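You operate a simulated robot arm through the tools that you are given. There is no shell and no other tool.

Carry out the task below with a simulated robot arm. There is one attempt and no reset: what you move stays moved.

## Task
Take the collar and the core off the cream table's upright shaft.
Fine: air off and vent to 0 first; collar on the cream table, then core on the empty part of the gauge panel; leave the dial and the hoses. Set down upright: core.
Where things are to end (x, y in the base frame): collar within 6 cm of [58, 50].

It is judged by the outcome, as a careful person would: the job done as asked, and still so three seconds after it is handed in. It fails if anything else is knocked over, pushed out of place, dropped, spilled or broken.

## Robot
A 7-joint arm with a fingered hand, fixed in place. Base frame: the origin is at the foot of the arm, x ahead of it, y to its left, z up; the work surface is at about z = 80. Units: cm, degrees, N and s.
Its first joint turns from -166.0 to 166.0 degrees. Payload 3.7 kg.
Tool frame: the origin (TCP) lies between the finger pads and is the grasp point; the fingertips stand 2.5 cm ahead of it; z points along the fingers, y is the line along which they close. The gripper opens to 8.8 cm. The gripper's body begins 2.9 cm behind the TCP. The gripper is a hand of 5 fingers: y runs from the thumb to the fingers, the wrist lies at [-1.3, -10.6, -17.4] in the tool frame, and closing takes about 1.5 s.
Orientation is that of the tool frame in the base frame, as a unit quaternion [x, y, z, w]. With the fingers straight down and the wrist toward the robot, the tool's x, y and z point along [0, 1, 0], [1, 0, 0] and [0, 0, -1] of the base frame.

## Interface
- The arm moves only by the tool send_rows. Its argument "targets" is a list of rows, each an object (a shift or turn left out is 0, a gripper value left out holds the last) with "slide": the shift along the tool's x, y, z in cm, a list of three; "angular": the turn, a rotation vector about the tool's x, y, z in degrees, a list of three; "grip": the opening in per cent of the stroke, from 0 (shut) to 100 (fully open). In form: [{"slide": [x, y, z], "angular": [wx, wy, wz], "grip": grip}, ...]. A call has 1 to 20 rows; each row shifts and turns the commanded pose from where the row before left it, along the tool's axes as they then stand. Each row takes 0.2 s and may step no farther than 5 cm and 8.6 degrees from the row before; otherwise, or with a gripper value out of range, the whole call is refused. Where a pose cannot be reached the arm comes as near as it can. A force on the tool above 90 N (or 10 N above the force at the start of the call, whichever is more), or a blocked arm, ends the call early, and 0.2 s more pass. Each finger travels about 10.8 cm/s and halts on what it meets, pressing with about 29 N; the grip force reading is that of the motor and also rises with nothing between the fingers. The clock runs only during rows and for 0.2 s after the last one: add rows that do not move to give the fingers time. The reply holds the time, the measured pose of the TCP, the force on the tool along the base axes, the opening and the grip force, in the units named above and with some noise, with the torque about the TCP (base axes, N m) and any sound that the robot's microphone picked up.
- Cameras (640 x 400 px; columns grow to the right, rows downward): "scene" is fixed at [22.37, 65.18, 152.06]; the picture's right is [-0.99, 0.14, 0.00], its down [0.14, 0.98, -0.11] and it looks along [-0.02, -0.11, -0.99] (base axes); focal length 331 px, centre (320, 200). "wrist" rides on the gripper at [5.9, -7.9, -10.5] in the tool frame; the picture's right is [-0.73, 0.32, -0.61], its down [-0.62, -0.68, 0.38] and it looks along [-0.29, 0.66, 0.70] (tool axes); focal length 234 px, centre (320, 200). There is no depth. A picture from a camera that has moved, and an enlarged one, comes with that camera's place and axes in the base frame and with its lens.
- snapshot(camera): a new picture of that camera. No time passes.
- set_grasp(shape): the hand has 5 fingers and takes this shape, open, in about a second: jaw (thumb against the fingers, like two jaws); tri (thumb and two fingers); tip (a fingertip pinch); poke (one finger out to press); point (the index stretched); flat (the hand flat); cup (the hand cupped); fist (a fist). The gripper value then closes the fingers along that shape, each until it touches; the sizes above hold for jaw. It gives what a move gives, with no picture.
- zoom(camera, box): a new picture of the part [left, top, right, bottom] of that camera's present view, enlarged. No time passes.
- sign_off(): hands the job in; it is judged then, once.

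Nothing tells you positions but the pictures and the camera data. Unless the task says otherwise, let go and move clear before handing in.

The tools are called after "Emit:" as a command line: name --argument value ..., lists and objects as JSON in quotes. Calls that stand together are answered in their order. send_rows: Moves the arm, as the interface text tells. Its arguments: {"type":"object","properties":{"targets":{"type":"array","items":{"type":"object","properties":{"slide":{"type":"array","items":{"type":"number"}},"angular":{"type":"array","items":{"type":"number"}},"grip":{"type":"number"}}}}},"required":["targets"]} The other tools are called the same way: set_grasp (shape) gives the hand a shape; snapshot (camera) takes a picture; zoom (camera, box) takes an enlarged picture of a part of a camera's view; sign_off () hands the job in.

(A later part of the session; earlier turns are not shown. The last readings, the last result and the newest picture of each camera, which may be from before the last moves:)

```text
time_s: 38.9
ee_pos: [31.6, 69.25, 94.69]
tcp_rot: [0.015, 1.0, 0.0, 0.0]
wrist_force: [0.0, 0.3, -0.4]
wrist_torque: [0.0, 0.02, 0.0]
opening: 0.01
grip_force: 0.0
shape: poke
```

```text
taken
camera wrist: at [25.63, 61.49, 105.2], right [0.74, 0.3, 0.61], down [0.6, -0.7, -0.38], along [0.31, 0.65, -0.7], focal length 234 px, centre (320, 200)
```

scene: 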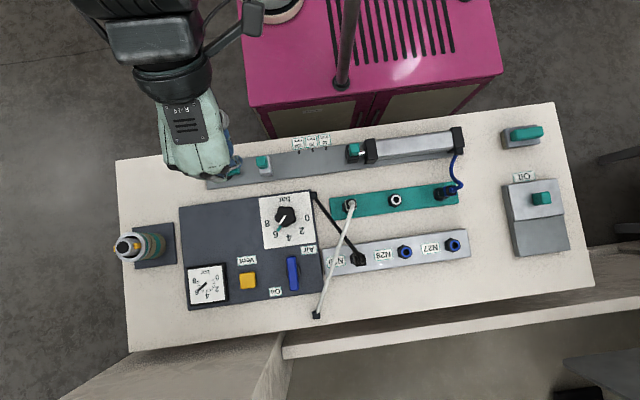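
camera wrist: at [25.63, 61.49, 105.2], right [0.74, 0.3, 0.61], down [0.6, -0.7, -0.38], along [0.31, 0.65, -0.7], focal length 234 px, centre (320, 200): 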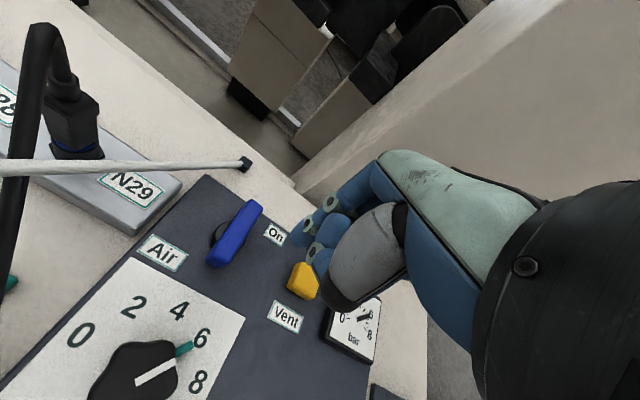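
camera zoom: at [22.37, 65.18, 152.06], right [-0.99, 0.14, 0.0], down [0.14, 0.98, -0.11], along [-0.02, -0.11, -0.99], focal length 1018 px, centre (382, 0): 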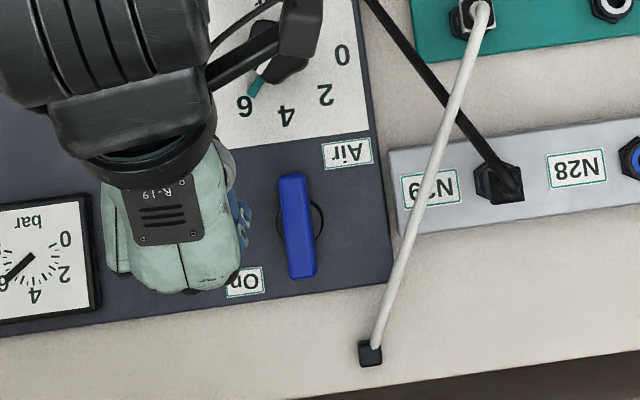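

Emit:
send_rows --targets '[{"slide": [-0.5, -0.3, 2]}, {"slide": [0, 0, 2]}, {"slide": [0, 0, 1.5]}, {}, {}]'

Emit:
zoom --camera "wrist" --box '[180, 160, 360, 320]'

Emit:
zoom --camera "scene" --box '[230, 230, 330, 300]'

```text
time_s: 40.1
ee_pos: [32.14, 68.8, 89.51]
tcp_rot: [0.016, 1.0, 0.0, 0.0]
wrist_force: [0.0, 0.3, 0.2]
wrist_torque: [-0.02, 0.0, -0.06]
opening: 0.02
grip_force: 0.1
shape: poke
```

```text
2.50 times, centred on (270, 240) of wrist
camera zoom: at [25.98, 61.1, 99.93], right [0.74, 0.3, 0.61], down [0.6, -0.7, -0.38], along [0.31, 0.65, -0.7], focal length 585 px, centre (445, 100)
```

zoom: 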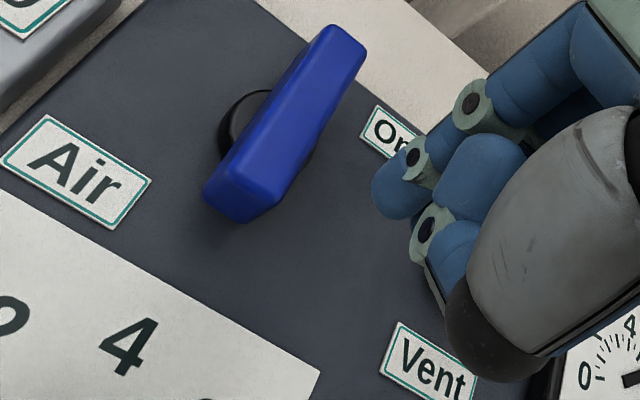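

```text
5.71 times, centred on (280, 265) of scene
camera zoom: at [22.37, 65.18, 152.06], right [-0.99, 0.14, 0.0], down [0.14, 0.98, -0.11], along [-0.02, -0.11, -0.99], focal length 1890 px, centre (549, -171)
```

zoom: 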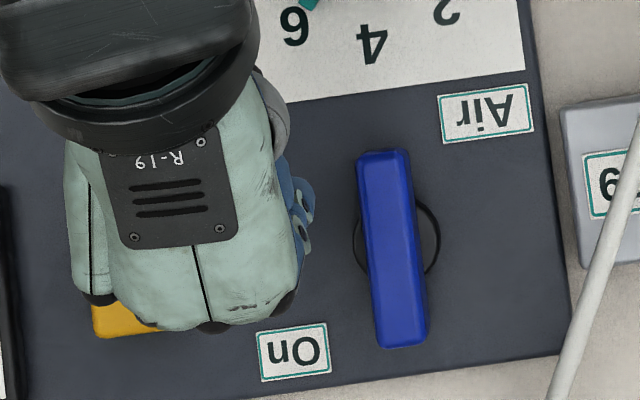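

Emit:
send_rows --targets '[{"slide": [0, 0, 1]}, {"slide": [0, 0, 1]}, {}, {}]'

Emit:
zoom --camera "wrist" --box '[180, 160, 360, 320]'

```text
time_s: 41.1
ee_pos: [32.05, 68.97, 87.51]
tcp_rot: [0.017, 1.0, -0.001, 0.0]
wrist_force: [-0.4, -0.2, 0.4]
wrist_torque: [-0.03, 0.01, 0.03]
opening: 0.0
grip_force: 0.0
shape: poke
```

```text
2.50 times, centred on (270, 240) of wrist
camera zoom: at [25.93, 61.12, 97.88], right [0.74, 0.3, 0.61], down [0.6, -0.7, -0.38], along [0.31, 0.65, -0.7], focal length 585 px, centre (445, 100)
```

zoom: 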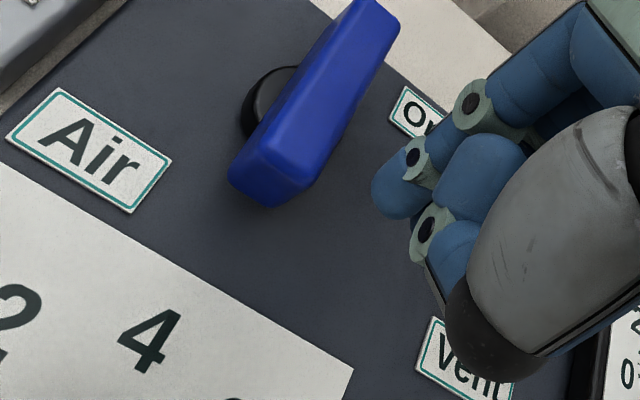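

Emit:
send_rows --targets '[{"slide": [0, 0, 0.5]}, {"slide": [0, 0, 0.5]}, {}]'

Emit:
send_rows --targets '[{"slide": [0, 0, 0.4]}, {"slide": [0, 0, 0.4]}, {}]'

Emit:
zoom --camera "wrist" --box '[180, 160, 360, 320]'

```text
time_s: 41.9
ee_pos: [31.96, 68.93, 86.41]
tcp_rot: [0.015, 1.0, 0.0, -0.001]
wrist_force: [-0.2, 0.3, -0.1]
wrist_torque: [0.03, 0.0, 0.02]
opening: 0.0
grip_force: 0.0
shape: poke
```

```text
time_s: 42.7
ee_pos: [32.15, 68.95, 85.57]
tcp_rot: [0.015, 1.0, 0.0, 0.0]
wrist_force: [-0.7, 0.6, 0.0]
wrist_torque: [0.0, 0.01, 0.02]
opening: 0.0
grip_force: 0.0
shape: poke
```

```text
2.50 times, centred on (270, 240) of wrist
camera zoom: at [25.99, 61.13, 96.11], right [0.74, 0.3, 0.61], down [0.6, -0.7, -0.38], along [0.31, 0.65, -0.7], focal length 585 px, centre (445, 100)
```

zoom: 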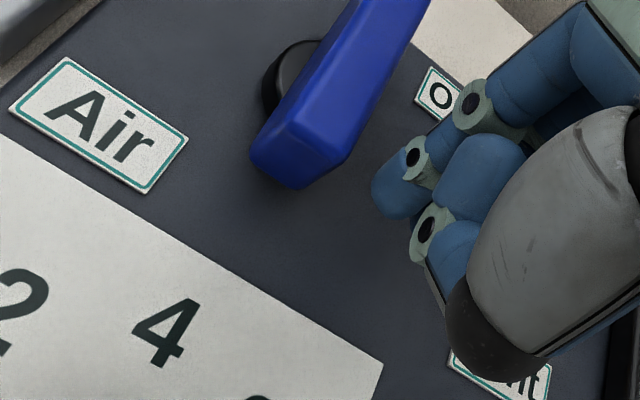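

Emit:
send_rows --targets '[{"slide": [0, 0, 0.4]}, {"slide": [0, 0, 0.3]}, {}]'

Emit:
send_rows --targets '[{"slide": [0, 0, 0.3]}, {}]'

Emit:
zoom --camera "wrist" --box '[180, 160, 360, 320]'

```text
time_s: 43.5
ee_pos: [32.12, 68.9, 84.85]
tcp_rot: [0.016, 1.0, 0.0, 0.001]
wrist_force: [0.2, -0.6, 0.3]
wrist_torque: [0.01, 0.03, 0.01]
opening: 0.02
grip_force: 0.1
shape: poke
```

```text
time_s: 44.1
ee_pos: [32.07, 69.01, 84.68]
tcp_rot: [0.016, 1.0, 0.0, 0.001]
wrist_force: [-0.5, -0.2, 0.0]
wrist_torque: [-0.01, -0.02, 0.02]
opening: 0.0
grip_force: 0.2
shape: poke
```

```text
2.50 times, centred on (270, 240) of wrist
camera zoom: at [26.01, 61.14, 95.13], right [0.74, 0.3, 0.61], down [0.6, -0.7, -0.38], along [0.31, 0.65, -0.7], focal length 585 px, centre (445, 100)
```

zoom: 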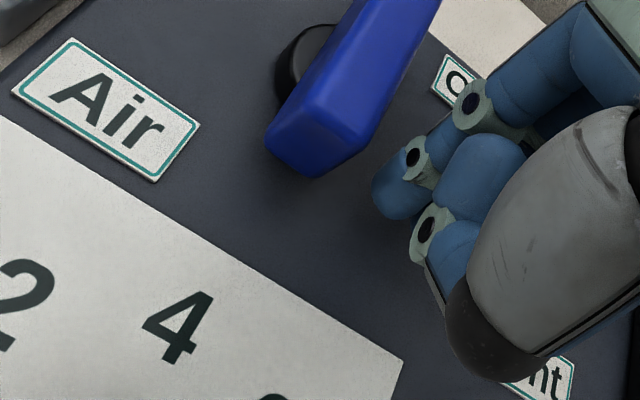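

No contact yet; the fingertip should be beside the lever near the panel. Pushing gently toward -x (clockwise) in small steps and watching the force.

Emit:
send_rows --targets '[{"slide": [0.6, 0, 0]}, {"slide": [0.6, 0, 0]}, {}]'

Emit:
send_rows --targets '[{"slide": [0.3, 0, 0]}, {"slide": [0.3, 0, 0]}, {}]'

Emit:
zoom --camera "wrist" --box '[180, 160, 360, 320]'

```text
time_s: 44.9
ee_pos: [30.94, 68.83, 84.61]
tcp_rot: [0.015, 1.0, 0.0, 0.0]
wrist_force: [0.3, 1.1, 0.7]
wrist_torque: [-0.01, -0.02, -0.02]
opening: 0.0
grip_force: 0.0
shape: poke
```

```text
time_s: 45.7
ee_pos: [30.4, 68.89, 84.7]
tcp_rot: [0.016, 1.0, 0.0, -0.001]
wrist_force: [0.5, -0.2, 0.5]
wrist_torque: [-0.01, 0.01, 0.0]
opening: 0.02
grip_force: 0.0
shape: poke
```

```text
2.50 times, centred on (270, 240) of wrist
camera zoom: at [24.26, 61.13, 95.11], right [0.74, 0.3, 0.61], down [0.6, -0.7, -0.38], along [0.31, 0.65, -0.7], focal length 585 px, centre (445, 100)
```

zoom: 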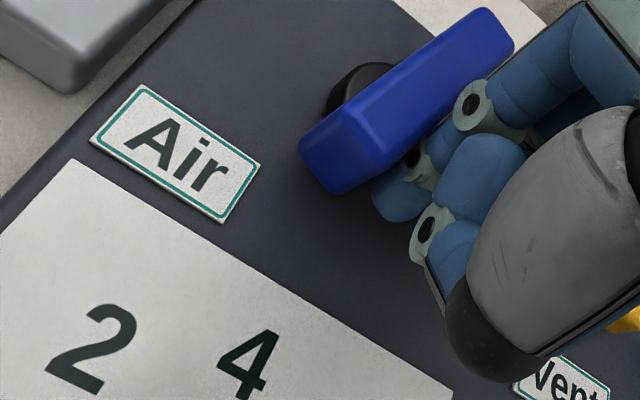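

Emit:
zoom --camera "scene" --box '[230, 230, 330, 300]'

```text
5.71 times, centred on (280, 265) of scene
camera zoom: at [22.37, 65.18, 152.06], right [-0.99, 0.14, 0.0], down [0.14, 0.98, -0.11], along [-0.02, -0.11, -0.99], focal length 1890 px, centre (549, -171)
```

zoom: 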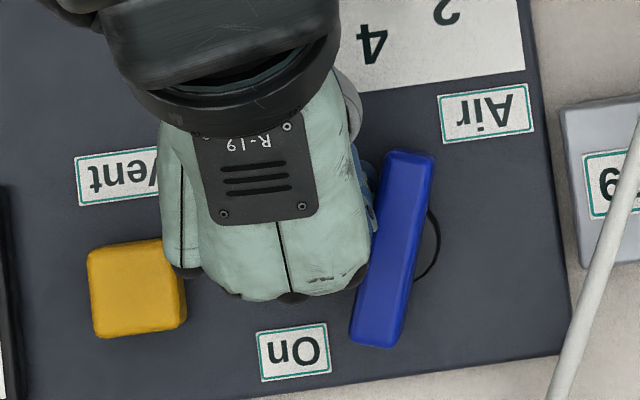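

The lever turns freely clockwise, already about 17°. I'll keep sweeping the finger around the pivot.

Emit:
send_rows --targets '[{"slide": [0.5, -0.15, 0]}, {"slide": [0.5, -0.15, 0]}, {"slide": [0.55, -0.05, 0]}, {"slide": [0.55, -0.05, 0]}, {"slide": [0.5, 0.15, 0]}, {"slide": [0.5, 0.15, 0]}, {}]'

Emit:
zoom --camera "scene" --box '[230, 230, 330, 300]'

Emit:
zoom --camera "wrist" --box '[180, 160, 360, 320]'

```text
time_s: 47.3
ee_pos: [27.26, 68.77, 84.68]
tcp_rot: [0.016, 1.0, 0.001, 0.001]
wrist_force: [5.5, -12.6, 14.6]
wrist_torque: [0.26, -0.1, -0.18]
opening: 0.01
grip_force: 0.0
shape: poke
```

```text
5.71 times, centred on (280, 265) of scene
camera zoom: at [22.37, 65.18, 152.06], right [-0.99, 0.14, 0.0], down [0.14, 0.98, -0.11], along [-0.02, -0.11, -0.99], focal length 1890 px, centre (549, -171)
```

zoom: 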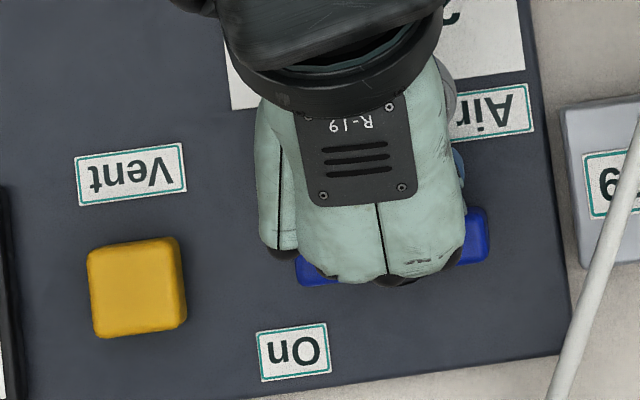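

```text
2.50 times, centred on (270, 240) of wrist
camera zoom: at [21.12, 60.98, 95.12], right [0.74, 0.3, 0.61], down [0.6, -0.7, -0.38], along [0.31, 0.65, -0.7], focal length 585 px, centre (445, 100)
```

zoom: 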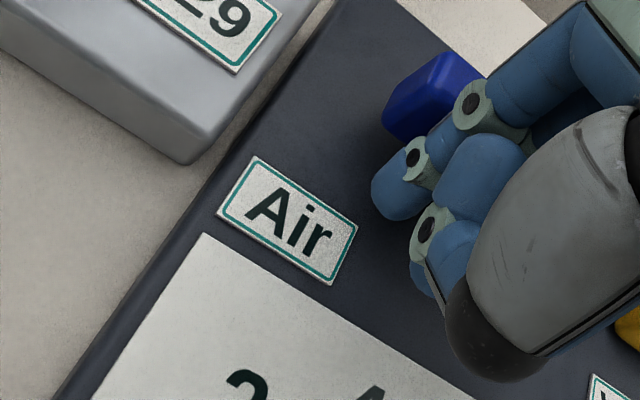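

The lever is now crosswise and the force has risen to about 20 N, so it's at its stop. Backing off and lifting to check.

Emit:
send_rows --targets '[{"slide": [0, -0.6, 0]}, {"slide": [0, 0, -2]}, {"slide": [0, 0, -3]}, {"slide": [-2.5, -1, -2]}, {"slide": [-3, 0, 0]}, {"slide": [-3, 0, 0]}, {}]'

Emit:
zoom --camera "scene" --box '[180, 180, 340, 320]'

Emit:
snapshot --camera "wrist"

```text
time_s: 48.9
ee_pos: [35.71, 67.22, 91.74]
tcp_rot: [0.016, 1.0, 0.0, -0.001]
wrist_force: [-1.1, 0.2, 0.3]
wrist_torque: [0.0, -0.03, 0.02]
opening: 0.0
grip_force: 0.0
shape: poke
```

```text
2.86 times, centred on (260, 250) of scene
camera zoom: at [22.37, 65.18, 152.06], right [-0.99, 0.14, 0.0], down [0.14, 0.98, -0.11], along [-0.02, -0.11, -0.99], focal length 945 px, centre (491, 57)
```

zoom: 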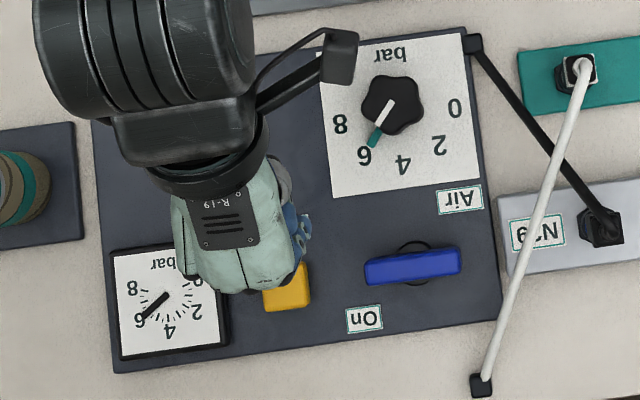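

```text
taken
camera wrist: at [29.61, 59.43, 102.15], right [0.74, 0.3, 0.61], down [0.6, -0.7, -0.38], along [0.31, 0.65, -0.7], focal length 234 px, centre (320, 200)
```

wrist: 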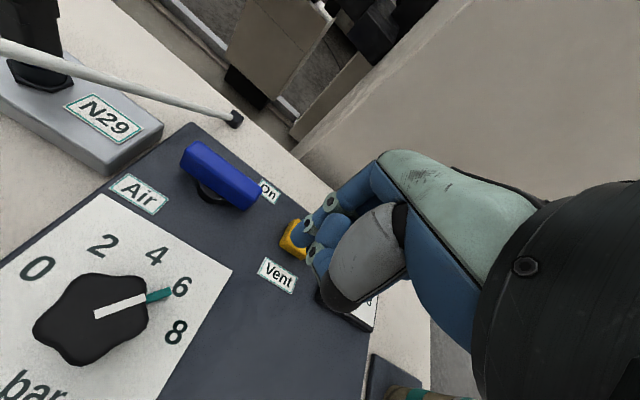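

Air is off; the gauge still reads 6 bar. Next I'll press the yellow vent button at about (38, 71.8).

Emit:
send_rows --targets '[{"slide": [-1.1, 1.8, 0]}, {"slide": [-1.1, 1.8, 0]}, {"slide": [0, 0, 2]}, {"slide": [0, 0, 2]}, {}]'

Emit:
zoom --camera "wrist" --box '[200, 160, 380, 320]'

Emit:
send_rows --targets '[{"slide": [0, 0, 0.4]}, {"slide": [0, 0, 0.4]}, {}]'

Emit:
send_rows --targets '[{"slide": [0, 0, 0.3]}, {"slide": [0, 0, 0.3]}, {}]'

```text
time_s: 50.1
ee_pos: [37.99, 70.68, 87.69]
tcp_rot: [0.015, 1.0, 0.0, 0.0]
wrist_force: [1.0, -0.3, 0.0]
wrist_torque: [0.01, 0.02, 0.01]
opening: 0.0
grip_force: 0.0
shape: poke
```

```text
2.50 times, centred on (290, 240) of wrist
camera zoom: at [31.91, 62.77, 98.21], right [0.74, 0.3, 0.61], down [0.6, -0.7, -0.38], along [0.31, 0.65, -0.7], focal length 585 px, centre (395, 100)
```

zoom: 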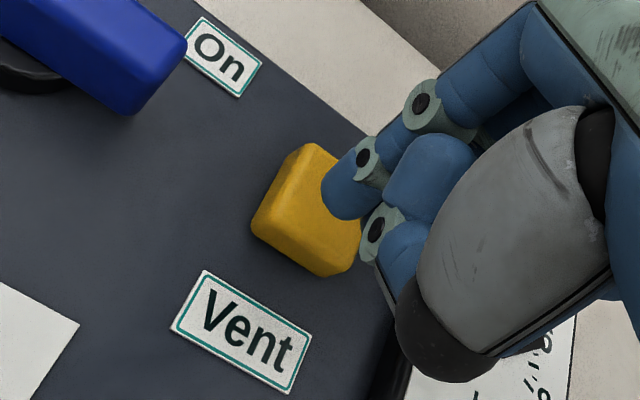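

```text
time_s: 50.9
ee_pos: [37.92, 70.6, 86.82]
tcp_rot: [0.016, 1.0, -0.001, -0.001]
wrist_force: [0.0, -0.5, 0.4]
wrist_torque: [-0.03, -0.01, -0.01]
opening: 0.02
grip_force: 0.0
shape: poke
```

```text
time_s: 51.7
ee_pos: [37.96, 70.54, 86.1]
tcp_rot: [0.016, 1.0, -0.001, 0.0]
wrist_force: [0.3, 0.1, -0.5]
wrist_torque: [-0.01, -0.03, 0.0]
opening: 0.0
grip_force: 0.0
shape: poke
```

Emit:
send_rows --targets '[{"slide": [0, 0, 0.3]}, {"slide": [0, 0, 0.3]}, {}]'

Emit:
zoom --camera "wrist" --box '[200, 160, 380, 320]'

Emit:
zoom --camera "scene" --box '[180, 220, 280, 310]'

```text
time_s: 52.5
ee_pos: [38.01, 70.54, 85.53]
tcp_rot: [0.016, 1.0, 0.0, 0.0]
wrist_force: [-0.1, 0.1, 1.1]
wrist_torque: [-0.02, 0.0, 0.0]
opening: 0.01
grip_force: 0.0
shape: poke
```

```text
2.50 times, centred on (290, 240) of wrist
camera zoom: at [31.88, 62.79, 96.02], right [0.74, 0.3, 0.61], down [0.6, -0.7, -0.38], along [0.31, 0.65, -0.7], focal length 585 px, centre (395, 100)
```

zoom: 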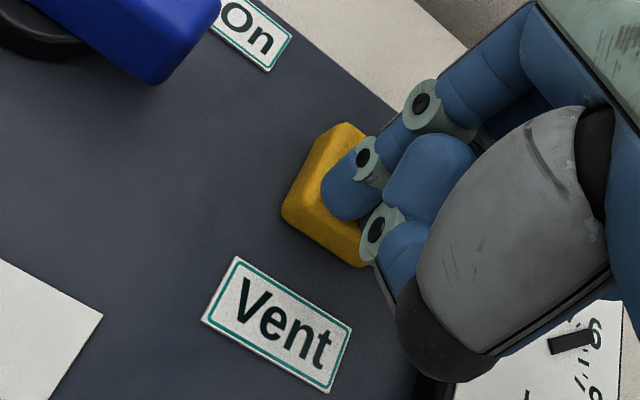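

```text
4.44 times, centred on (230, 265) of scene
camera zoom: at [22.37, 65.18, 152.06], right [-0.99, 0.14, 0.0], down [0.14, 0.98, -0.11], along [-0.02, -0.11, -0.99], focal length 1470 px, centre (720, -89)
```

zoom: 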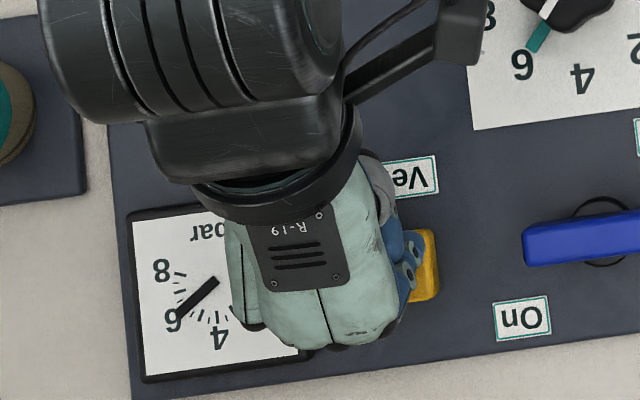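

Emit:
send_rows --targets '[{"slide": [0, 0, 0.3]}, {"slide": [0, 0, 0.2]}, {}]'

Emit:
send_rows --targets '[{"slide": [0, 0, 0.2]}, {"slide": [0, 0, 0.2]}, {}]'

Emit:
zoom --camera "scene" --box '[180, 220, 280, 310]'

```text
time_s: 53.3
ee_pos: [37.9, 70.74, 85.03]
tcp_rot: [0.015, 1.0, 0.0, 0.0]
wrist_force: [0.9, -0.1, 1.6]
wrist_torque: [0.02, -0.07, -0.01]
opening: 0.0
grip_force: 0.1
shape: poke
heard: click
```

```text
time_s: 54.1
ee_pos: [37.9, 70.65, 84.93]
tcp_rot: [0.016, 1.0, 0.003, 0.0]
wrist_force: [2.3, 3.7, 18.1]
wrist_torque: [0.07, -0.25, 0.04]
opening: 0.0
grip_force: 0.1
shape: poke
```

```text
4.44 times, centred on (230, 265) of scene
camera zoom: at [22.37, 65.18, 152.06], right [-0.99, 0.14, 0.0], down [0.14, 0.98, -0.11], along [-0.02, -0.11, -0.99], focal length 1470 px, centre (720, -89)
```

zoom: 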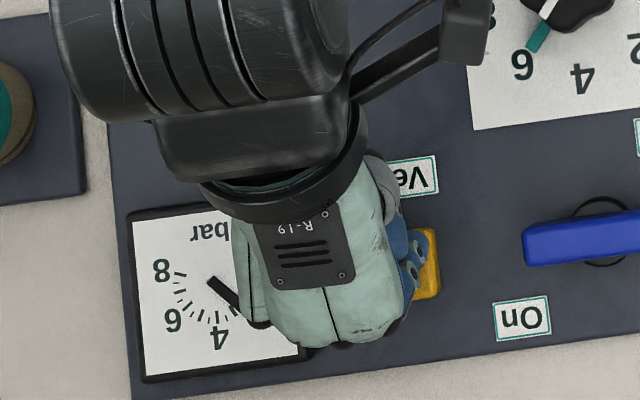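

Click heard and the needle is dropping. I'll hold the button until it reads 0.

Emit:
send_rows --targets '[{}, {}, {}, {}, {}, {}, {}, {}, {}, {}, {}, {}, {}, {}, {}]'

Emit:
zoom --camera "scene" --box '[180, 220, 280, 310]'

Emit:
zoom --camera "wrist" --box '[300, 250, 460, 400]'

```text
time_s: 57.3
ee_pos: [37.95, 70.64, 84.78]
tcp_rot: [0.015, 1.0, 0.001, 0.0]
wrist_force: [4.2, 8.9, 27.0]
wrist_torque: [0.2, -0.38, 0.1]
opening: 0.02
grip_force: 0.0
shape: poke
```

```text
4.44 times, centred on (230, 265) of scene
camera zoom: at [22.37, 65.18, 152.06], right [-0.99, 0.14, 0.0], down [0.14, 0.98, -0.11], along [-0.02, -0.11, -0.99], focal length 1470 px, centre (720, -89)
```

zoom: 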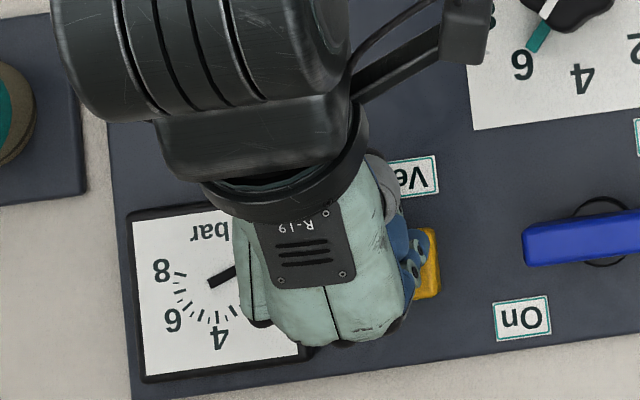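

```text
2.67 times, centred on (380, 325) of wrist
camera zoom: at [31.82, 62.78, 95.26], right [0.74, 0.3, 0.61], down [0.6, -0.7, -0.38], along [0.31, 0.65, -0.7], focal length 624 px, centre (160, -133)
```

zoom: 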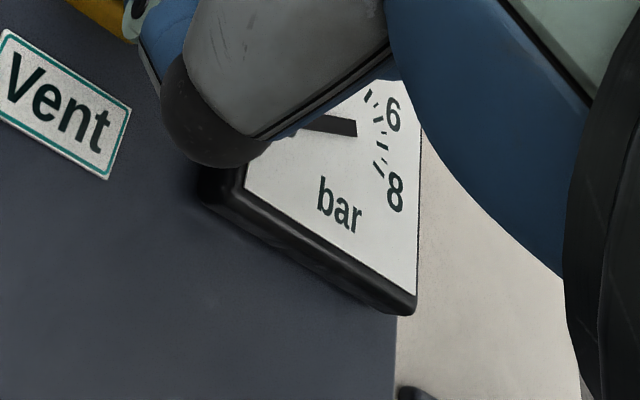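

The needle is now pointing toward 0. I'll release the button, lift away and read the gauge.

Emit:
send_rows --targets '[{}, {}, {}, {}, {}, {"slide": [0, 0, -1]}, {"slide": [0, 0, -3]}, {"slide": [0, -2, -4]}, {"slide": [0, -4, -2]}, {"slide": [0, -4, -1]}, {"slide": [0, -4, 0]}, {}]'

Emit:
zoom --camera "scene" --box '[180, 220, 300, 310]'

Emit:
zoom --camera "scene" --box '[100, 200, 200, 290]'

```text
time_s: 59.9
ee_pos: [37.45, 56.48, 95.87]
tcp_rot: [0.016, 1.0, 0.0, 0.001]
wrist_force: [0.5, -0.4, -0.2]
wrist_torque: [-0.03, -0.03, 0.03]
opening: 0.01
grip_force: 0.0
shape: poke
```

```text
4.44 times, centred on (240, 265) of scene
camera zoom: at [22.37, 65.18, 152.06], right [-0.99, 0.14, 0.0], down [0.14, 0.98, -0.11], along [-0.02, -0.11, -0.99], focal length 1470 px, centre (676, -89)
```

zoom: 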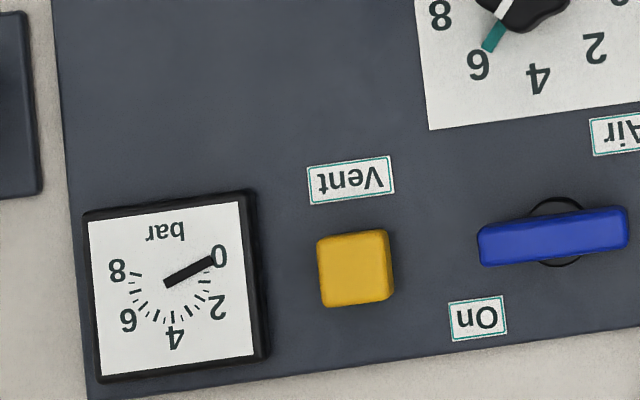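

```text
4.44 times, centred on (150, 245) of scene
camera zoom: at [22.37, 65.18, 152.06], right [-0.99, 0.14, 0.0], down [0.14, 0.98, -0.11], along [-0.02, -0.11, -0.99], focal length 1470 px, centre (1076, 0)
```

zoom: 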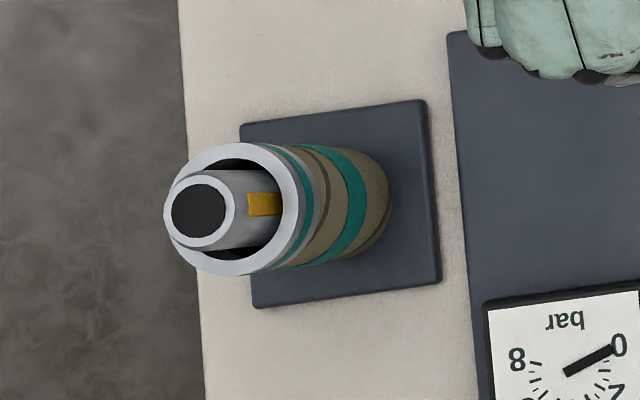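

The gauge reads 0 and the yellow lugs have retracted. Now I'll lift, open the hand into the jaw shape, and take a closer look at the shaft.

Emit:
send_rows --targets '[{"slide": [0, 0, -4], "angular": [0, 0, 7.5]}, {"slide": [-2, -1, -4], "angular": [0, 0, 7.5]}, {"slide": [-3, 0, -2], "angular": [0, 0, 7.5]}, {"slide": [-3, 0, 0]}, {}]'

Emit:
set_grasp --shape "jaw"

Emit:
snapshot --camera "wrist"

Emit:
zoom --camera "scene" --box '[90, 100, 250, 200]'

```text
time_s: 61.1
ee_pos: [44.75, 53.15, 105.67]
tcp_rot: [0.21, 0.978, -0.001, 0.001]
wrist_force: [-1.0, 0.1, 0.5]
wrist_torque: [0.03, 0.03, 0.03]
opening: 0.0
grip_force: 0.1
shape: poke
```

```text
time_s: 62.0
ee_pos: [44.82, 53.23, 105.66]
tcp_rot: [0.21, 0.978, 0.0, 0.001]
wrist_force: [-0.1, 0.6, -0.2]
wrist_torque: [0.0, -0.02, -0.02]
opening: 8.79
grip_force: 0.1
shape: jaw
```

```text
taken
camera wrist: at [36.23, 48.27, 116.19], right [0.8, 0.0, 0.61], down [0.29, -0.88, -0.38], along [0.53, 0.48, -0.7], focal length 234 px, centre (320, 200)
```

wrist: 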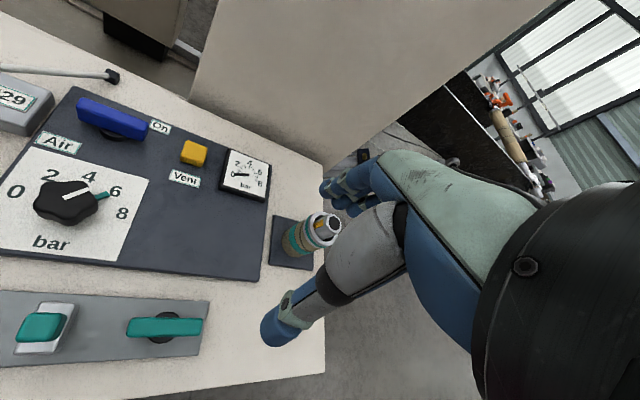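

```text
4.00 times, centred on (170, 150) of scene
camera zoom: at [22.37, 65.18, 152.06], right [-0.99, 0.14, 0.0], down [0.14, 0.98, -0.11], along [-0.02, -0.11, -0.99], focal length 1323 px, centre (920, 400)
```

zoom: 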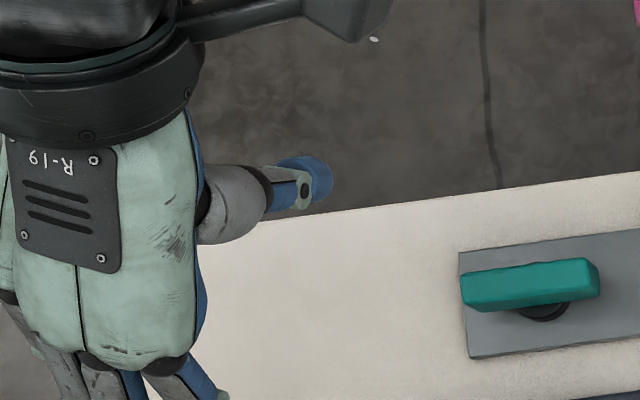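

Emit:
zoom --camera "wrist" --box '[250, 190, 350, 280]'

Emit:
zoom --camera "wrist" --box '[240, 140, 460, 370]'

```text
4.44 times, centred on (300, 235) of wrist
camera zoom: at [36.23, 48.27, 116.19], right [0.8, 0.0, 0.61], down [0.29, -0.88, -0.38], along [0.53, 0.48, -0.7], focal length 1041 px, centre (409, 44)
```

zoom: 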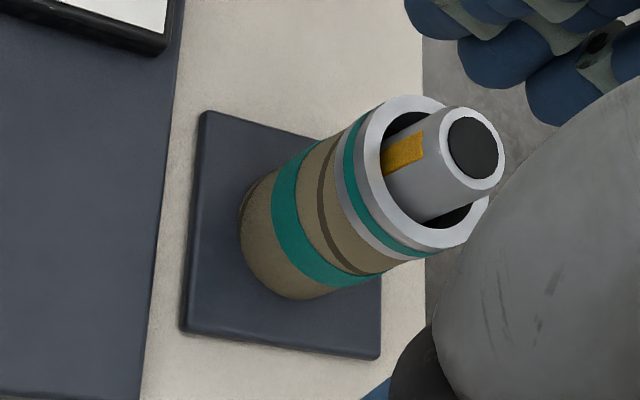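

```text
1.74 times, centred on (350, 255) of wrist
camera zoom: at [36.23, 48.27, 116.19], right [0.8, 0.0, 0.61], down [0.29, -0.88, -0.38], along [0.53, 0.48, -0.7], focal length 407 px, centre (268, 104)
```

zoom: 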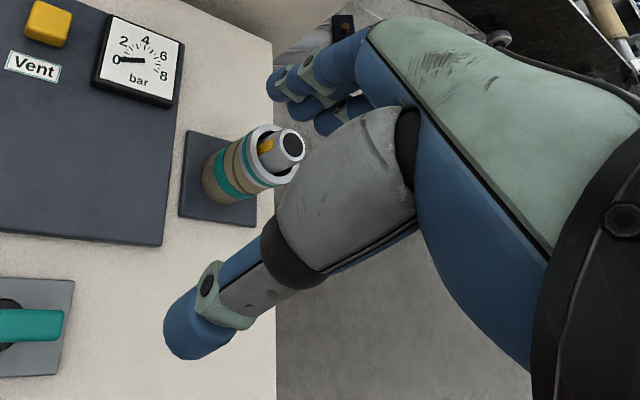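

The collar (about 5.8 cm wide) sits at z ≈ 87.9–89.3 on the core (about 5.2 cm wide, z ≈ 81.7–87.9), with the shaft top at about 91.9. I'll go above the shaft at (57.3, 62).

Emit:
send_rows --targets '[{"slide": [-1.95, 3.3, 0.2]}, {"slide": [-1.95, 3.3, 0.2]}, {"slide": [-1.95, 3.3, 0.2]}, {"slide": [-1.95, 3.2, 0.2]}, {}, {}]'

Emit:
snapshot --camera "wrist"

Emit:
zoom --camera "scene" --box '[60, 160, 220, 280]'

```text
time_s: 63.4
ee_pos: [57.45, 61.75, 104.96]
tcp_rot: [0.21, 0.978, 0.001, 0.001]
wrist_force: [0.6, -0.1, 0.1]
wrist_torque: [-0.02, -0.01, 0.01]
opening: 8.77
grip_force: 0.0
shape: jaw
```

```text
taken
camera wrist: at [48.81, 56.9, 115.44], right [0.8, 0.0, 0.61], down [0.29, -0.88, -0.38], along [0.53, 0.48, -0.7], focal length 234 px, centre (320, 200)
```

wrist: 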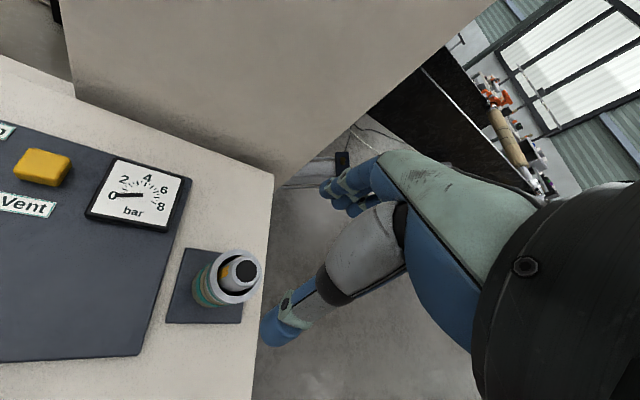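

```text
3.33 times, centred on (140, 220) of scene
camera zoom: at [22.37, 65.18, 152.06], right [-0.99, 0.14, 0.0], down [0.14, 0.98, -0.11], along [-0.02, -0.11, -0.99], focal length 1103 px, centre (920, 133)
```

zoom: 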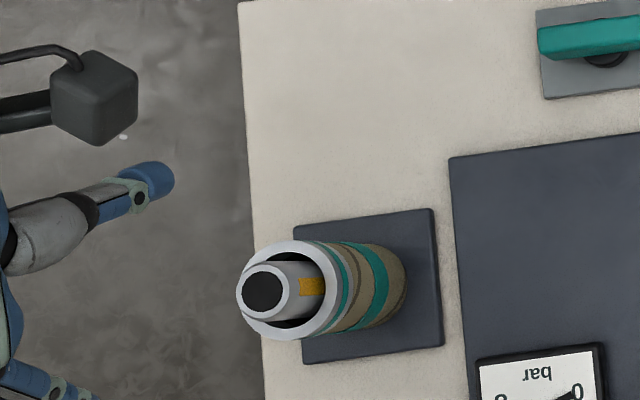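

The shaft top projects exactly where expected, so the alignment is good. Descending over the collar.

Emit:
send_rows --targets '[{"slide": [0.24, 0.17, 3]}, {"slide": [0, 0, 3]}, {"slide": [0, 0, 3]}, {"slide": [0, 0, 2.5]}, {}]'

Emit:
snapshot --camera "wrist"

Emit:
zoom --camera "scene" --box '[60, 160, 220, 280]'

```text
time_s: 64.6
ee_pos: [57.1, 62.06, 93.29]
tcp_rot: [0.21, 0.978, 0.0, -0.001]
wrist_force: [-0.3, 0.2, 0.3]
wrist_torque: [-0.02, 0.02, 0.04]
opening: 8.82
grip_force: 0.2
shape: jaw
```

```text
taken
camera wrist: at [48.59, 57.24, 103.73], right [0.8, 0.0, 0.61], down [0.29, -0.88, -0.38], along [0.53, 0.48, -0.7], focal length 234 px, centre (320, 200)
```

wrist: 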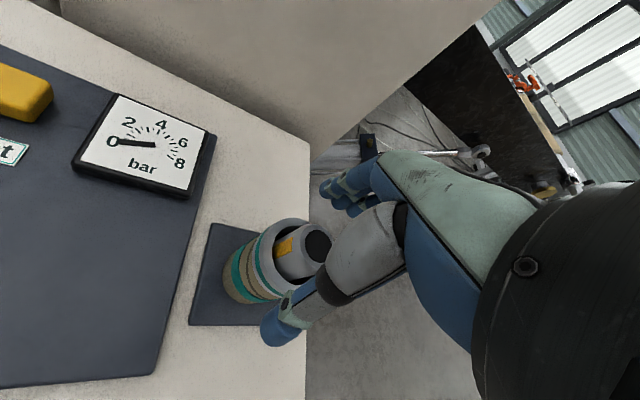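

```text
3.33 times, centred on (140, 220) of scene
camera zoom: at [22.37, 65.18, 152.06], right [-0.99, 0.14, 0.0], down [0.14, 0.98, -0.11], along [-0.02, -0.11, -0.99], focal length 1103 px, centre (920, 133)
```

zoom: 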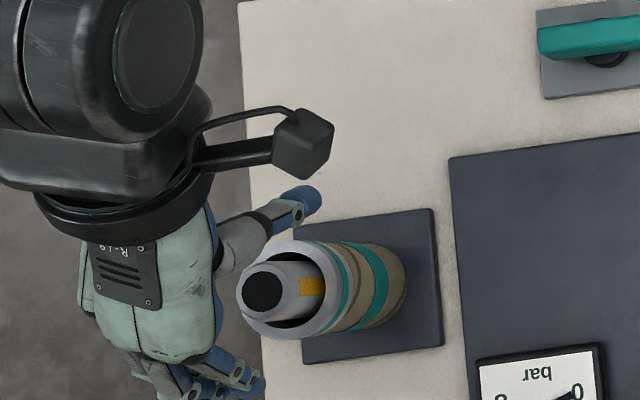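

Emit:
send_rows --targets '[{"slide": [0, 0, 1.2]}, {"slide": [0, 0, 1]}, {"slide": [0, 0, 0.8]}, {}]'

Emit:
zoom --camera "wrist" --box '[200, 150, 400, 350]'

Emit:
zoom --camera "scene" --box '[90, 190, 190, 290]'

```text
time_s: 65.6
ee_pos: [57.35, 62.28, 90.35]
tcp_rot: [0.21, 0.978, 0.0, 0.0]
wrist_force: [0.0, -0.2, -0.6]
wrist_torque: [-0.01, 0.05, 0.0]
opening: 8.78
grip_force: 0.1
shape: jaw
```

```text
2.00 times, centred on (300, 250) of wrist
camera zoom: at [48.69, 57.36, 100.85], right [0.79, 0.0, 0.61], down [0.29, -0.88, -0.38], along [0.53, 0.48, -0.7], focal length 468 px, centre (360, 100)
```

zoom: 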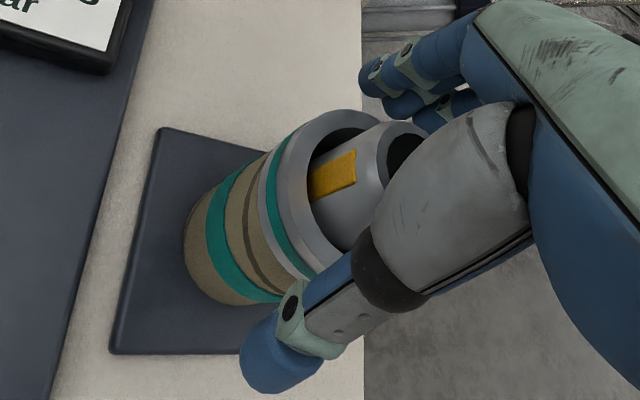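

```text
4.00 times, centred on (140, 240) of scene
camera zoom: at [22.37, 65.18, 152.06], right [-0.99, 0.14, 0.0], down [0.14, 0.98, -0.11], along [-0.02, -0.11, -0.99], focal length 1323 px, centre (1040, 40)
```

zoom: 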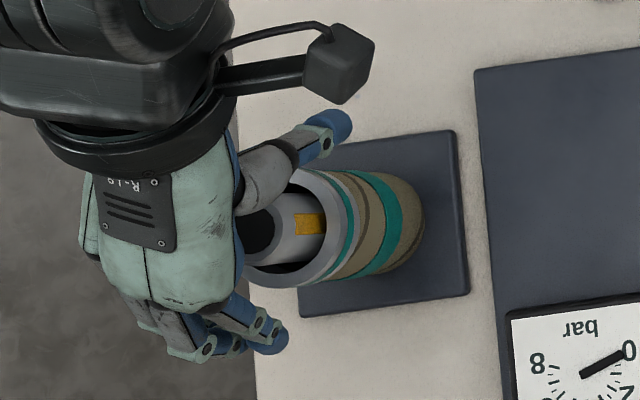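

Hand straddles the collar with no contact. Closing the fingers.

Emit:
send_rows --targets '[{"grip": 50}, {"grip": 30}, {"grip": 20}, {"grip": 20}, {"grip": 20}, {"grip": 20}, {"grip": 20}, {"grip": 20}]'

Emit:
zoom --camera "wrist" --box '[200, 150, 400, 350]'

Emit:
zoom --camera "scene" --box '[90, 190, 190, 290]'

```text
time_s: 67.4
ee_pos: [57.31, 62.31, 90.39]
tcp_rot: [0.211, 0.978, 0.0, 0.0]
wrist_force: [0.0, 0.1, -0.1]
wrist_torque: [0.03, -0.02, -0.01]
opening: 4.58
grip_force: 29.1
shape: jaw
```

```text
2.00 times, centred on (300, 250) of wrist
camera zoom: at [48.69, 57.37, 100.86], right [0.8, 0.0, 0.61], down [0.29, -0.88, -0.38], along [0.53, 0.48, -0.7], focal length 468 px, centre (360, 100)
```

zoom: 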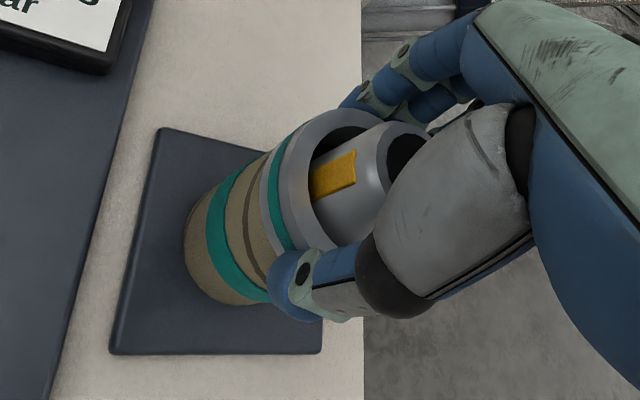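

```text
4.00 times, centred on (140, 240) of scene
camera zoom: at [22.37, 65.18, 152.06], right [-0.99, 0.14, 0.0], down [0.14, 0.98, -0.11], along [-0.02, -0.11, -0.99], focal length 1323 px, centre (1040, 40)
```

zoom: 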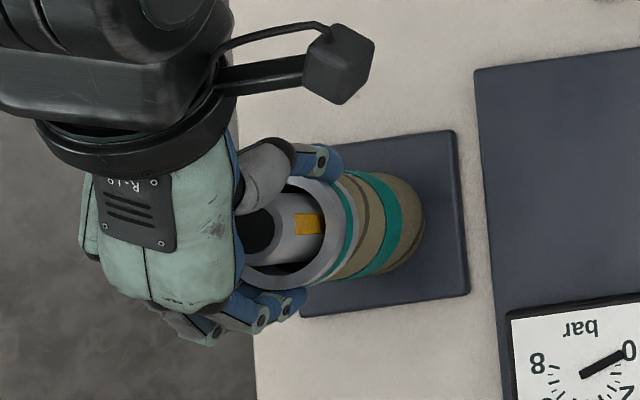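

Grip is holding at about 29 N. Lifting slowly and checking that only the collar comes along.

Emit:
send_rows --targets '[{"slide": [0, 0, -0.4]}, {"slide": [0, 0, -0.4]}, {"slide": [0, 0, -0.4]}, {}]'

Emit:
zoom --camera "wrist" --box '[200, 150, 400, 350]'

Emit:
zoom --camera "scene" --box '[90, 190, 190, 290]'

```text
time_s: 68.4
ee_pos: [57.31, 62.19, 91.76]
tcp_rot: [0.21, 0.978, 0.0, 0.0]
wrist_force: [0.7, 0.7, -0.6]
wrist_torque: [0.0, -0.02, -0.01]
opening: 4.57
grip_force: 28.6
shape: jaw
```

```text
2.00 times, centred on (300, 250) of wrist
camera zoom: at [48.76, 57.32, 102.1], right [0.8, 0.0, 0.61], down [0.29, -0.88, -0.38], along [0.53, 0.48, -0.7], focal length 468 px, centre (360, 100)
```

zoom: 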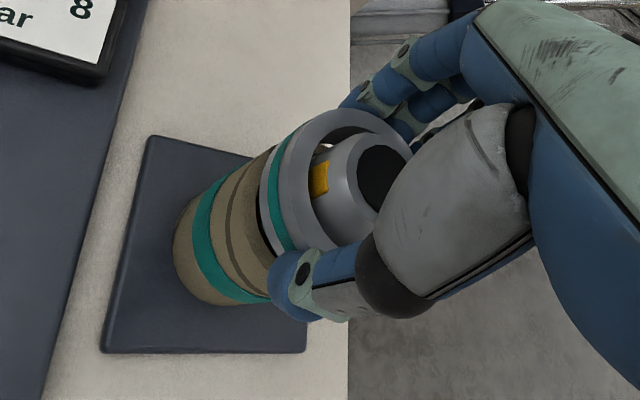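

```text
4.00 times, centred on (140, 240) of scene
camera zoom: at [22.37, 65.18, 152.06], right [-0.99, 0.14, 0.0], down [0.14, 0.98, -0.11], along [-0.02, -0.11, -0.99], focal length 1323 px, centre (1040, 40)
```

zoom: 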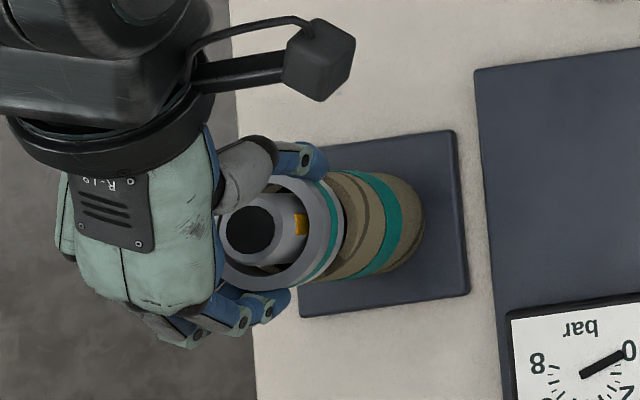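

Only the collar is lifting; the core stays. I'll raise it clear of the shaft and carry it to about (57.3, 49.8).

Emit:
send_rows --targets '[{"slide": [0, 0, -1.2]}, {"slide": [0, 0, -1.2]}, {"slide": [0, 0, -1.5]}, {"slide": [0, 0, -1.5]}, {"slide": [0, 0, -1.5]}, {"slide": [-1.25, -2.8, 0]}, {"slide": [-1.25, -2.8, 0]}, {"slide": [-1.25, -2.8, 0]}, {"slide": [-1.25, -2.8, 0]}, {}, {}]'

Emit:
snapshot --camera "wrist"

Emit:
zoom --camera "scene" --box '[90, 130, 230, 270]'

```text
time_s: 70.8
ee_pos: [57.24, 49.94, 98.59]
tcp_rot: [0.21, 0.978, 0.0, 0.001]
wrist_force: [-0.3, 0.9, -1.2]
wrist_torque: [-0.03, -0.04, 0.0]
opening: 4.6
grip_force: 29.5
shape: jaw
```

```text
taken
camera wrist: at [48.66, 45.07, 109.01], right [0.8, 0.0, 0.61], down [0.29, -0.88, -0.38], along [0.53, 0.48, -0.7], focal length 234 px, centre (320, 200)
```

wrist: 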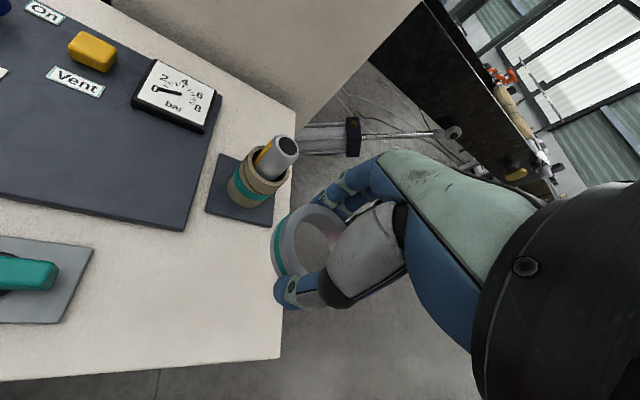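

```text
2.86 times, centred on (160, 200) of scene
camera zoom: at [22.37, 65.18, 152.06], right [-0.99, 0.14, 0.0], down [0.14, 0.98, -0.11], along [-0.02, -0.11, -0.99], focal length 945 px, centre (777, 200)
```

zoom: 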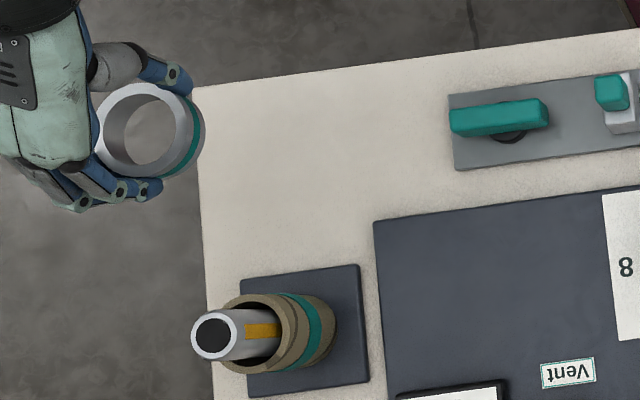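

Emit:
send_rows --targets '[{"slide": [0, 0, 3.5]}, {"slide": [0, 0, 3.5]}, {"slide": [0, 0, 3.5]}, {"slide": [0, 0, 2.5]}, {"slide": [0, 0, 1]}, {}]'

Emit:
zoom --camera "wrist" --box '[200, 150, 400, 350]'

Emit:
zoom --camera "scene" --box '[90, 130, 230, 270]'

```text
time_s: 72.2
ee_pos: [57.28, 49.8, 84.61]
tcp_rot: [0.21, 0.978, 0.0, 0.0]
wrist_force: [0.3, 0.5, -0.8]
wrist_torque: [0.0, 0.02, 0.0]
opening: 4.6
grip_force: 29.2
shape: jaw
```

```text
2.00 times, centred on (300, 250) of wrist
camera zoom: at [48.6, 45.0, 95.02], right [0.8, 0.0, 0.61], down [0.29, -0.88, -0.38], along [0.53, 0.48, -0.7], focal length 468 px, centre (360, 100)
```

zoom: 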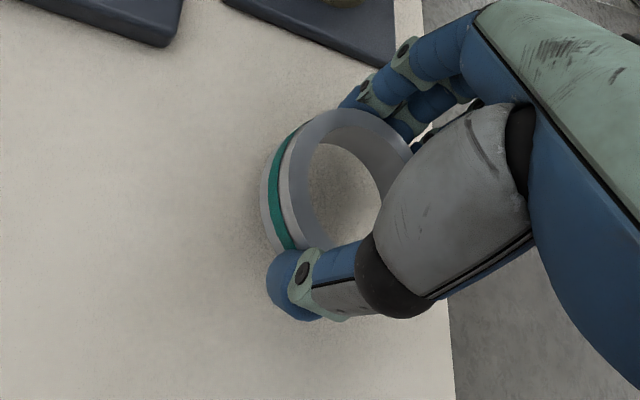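

```text
2.86 times, centred on (160, 200) of scene
camera zoom: at [22.37, 65.18, 152.06], right [-0.99, 0.14, 0.0], down [0.14, 0.98, -0.11], along [-0.02, -0.11, -0.99], focal length 945 px, centre (777, 200)
```

zoom: 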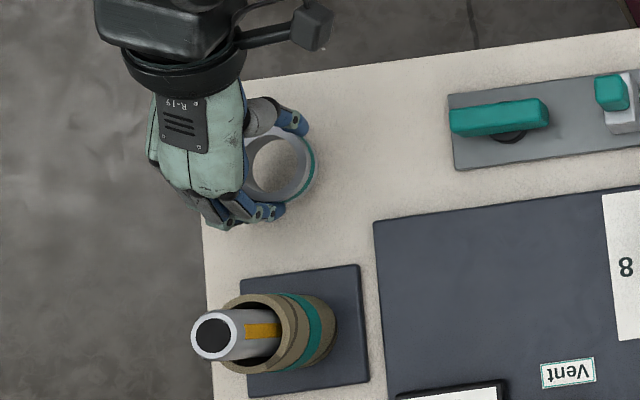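

Emit:
send_rows --targets '[{"slide": [0, 0, 0.5]}, {"slide": [0, 0, 0.5]}, {}]'

Emit:
send_rows --targets '[{"slide": [0, 0, 0.3]}, {"slide": [0, 0, 0.3]}, {}]'

Emit:
send_rows --targets '[{"slide": [0, 0, 0.25]}, {}]'

```text
time_s: 73.0
ee_pos: [57.08, 49.98, 83.49]
tcp_rot: [0.211, 0.978, -0.002, 0.0]
wrist_force: [-0.1, -0.1, -0.4]
wrist_torque: [-0.03, 0.02, -0.03]
opening: 4.58
grip_force: 28.7
shape: jaw
```

```text
time_s: 73.8
ee_pos: [57.15, 49.9, 82.96]
tcp_rot: [0.21, 0.978, 0.0, 0.0]
wrist_force: [0.0, -0.2, -1.0]
wrist_torque: [0.03, -0.02, 0.02]
opening: 4.61
grip_force: 29.0
shape: jaw
```

```text
time_s: 74.4
ee_pos: [57.13, 49.94, 82.6]
tcp_rot: [0.21, 0.978, 0.001, 0.0]
wrist_force: [-0.4, -0.3, -0.3]
wrist_torque: [0.01, -0.02, 0.01]
opening: 4.57
grip_force: 29.0
shape: jaw
```

Emit:
send_rows --targets '[{"slide": [0, 0, 0.25]}, {}]'

Emit:
send_rows --targets '[{"slide": [0, 0, 0.2]}, {}]'

Emit:
zoom --camera "wrist" --box '[200, 150, 400, 350]'

```text
time_s: 75.0
ee_pos: [57.13, 49.93, 82.67]
tcp_rot: [0.21, 0.978, 0.001, 0.001]
wrist_force: [1.7, -0.9, 12.9]
wrist_torque: [-0.06, 0.02, -0.01]
opening: 4.59
grip_force: 28.9
shape: jaw
```

```text
time_s: 75.6
ee_pos: [57.12, 49.92, 82.57]
tcp_rot: [0.211, 0.978, 0.003, 0.001]
wrist_force: [1.2, -1.7, 45.8]
wrist_torque: [-0.68, 0.5, 0.04]
opening: 4.58
grip_force: 28.8
shape: jaw
```

```text
2.00 times, centred on (300, 250) of wrist
camera zoom: at [48.53, 45.07, 92.93], right [0.79, -0.01, 0.61], down [0.29, -0.88, -0.39], along [0.54, 0.48, -0.69], focal length 468 px, centre (360, 100)
```

zoom: 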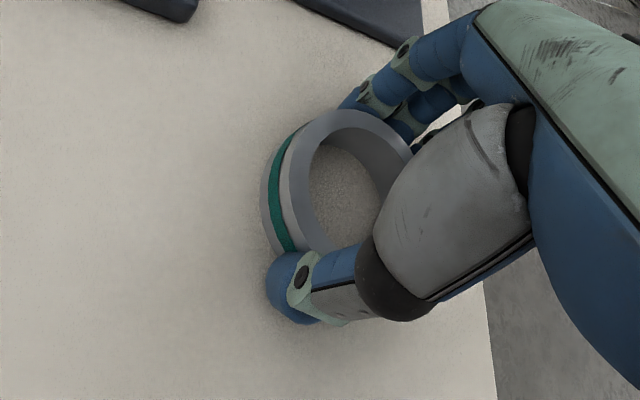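

Contact with the table. I'll ease up slightly and release gently.

Emit:
send_rows --targets '[{"slide": [0, 0, -0.25]}, {}, {"grip": 60}, {"grip": 70}, {"grip": 85}, {"grip": 100}, {"grip": 100}, {"grip": 100}]'

Emit:
zoom --camera "wrist" --box '[200, 150, 400, 350]'

Emit:
zoom --camera "scene" --box '[90, 130, 230, 270]'

```text
time_s: 77.4
ee_pos: [57.32, 50.05, 82.56]
tcp_rot: [0.211, 0.978, 0.003, 0.001]
wrist_force: [5.7, 14.7, 47.4]
wrist_torque: [-1.0, 0.75, -0.1]
opening: 8.2
grip_force: 0.0
shape: jaw
```

```text
2.00 times, centred on (300, 250) of wrist
camera zoom: at [48.65, 45.14, 93.11], right [0.79, -0.01, 0.61], down [0.29, -0.88, -0.39], along [0.54, 0.48, -0.69], focal length 468 px, centre (360, 100)
```

zoom: 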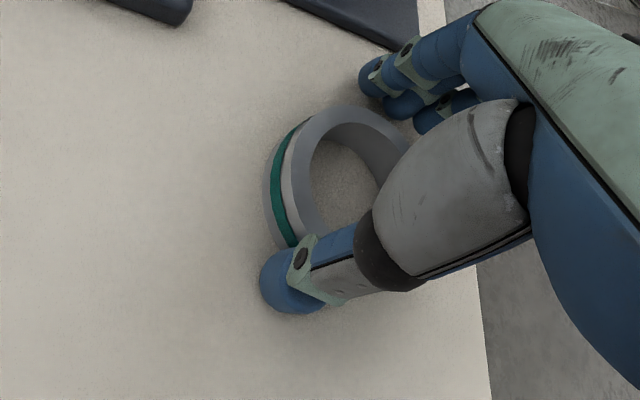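

```text
2.86 times, centred on (160, 200) of scene
camera zoom: at [22.37, 65.18, 152.06], right [-0.99, 0.14, 0.0], down [0.14, 0.98, -0.11], along [-0.02, -0.11, -0.99], focal length 945 px, centre (777, 200)
```

zoom: 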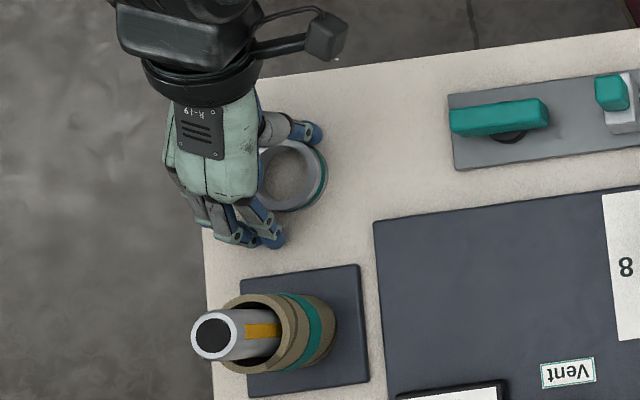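

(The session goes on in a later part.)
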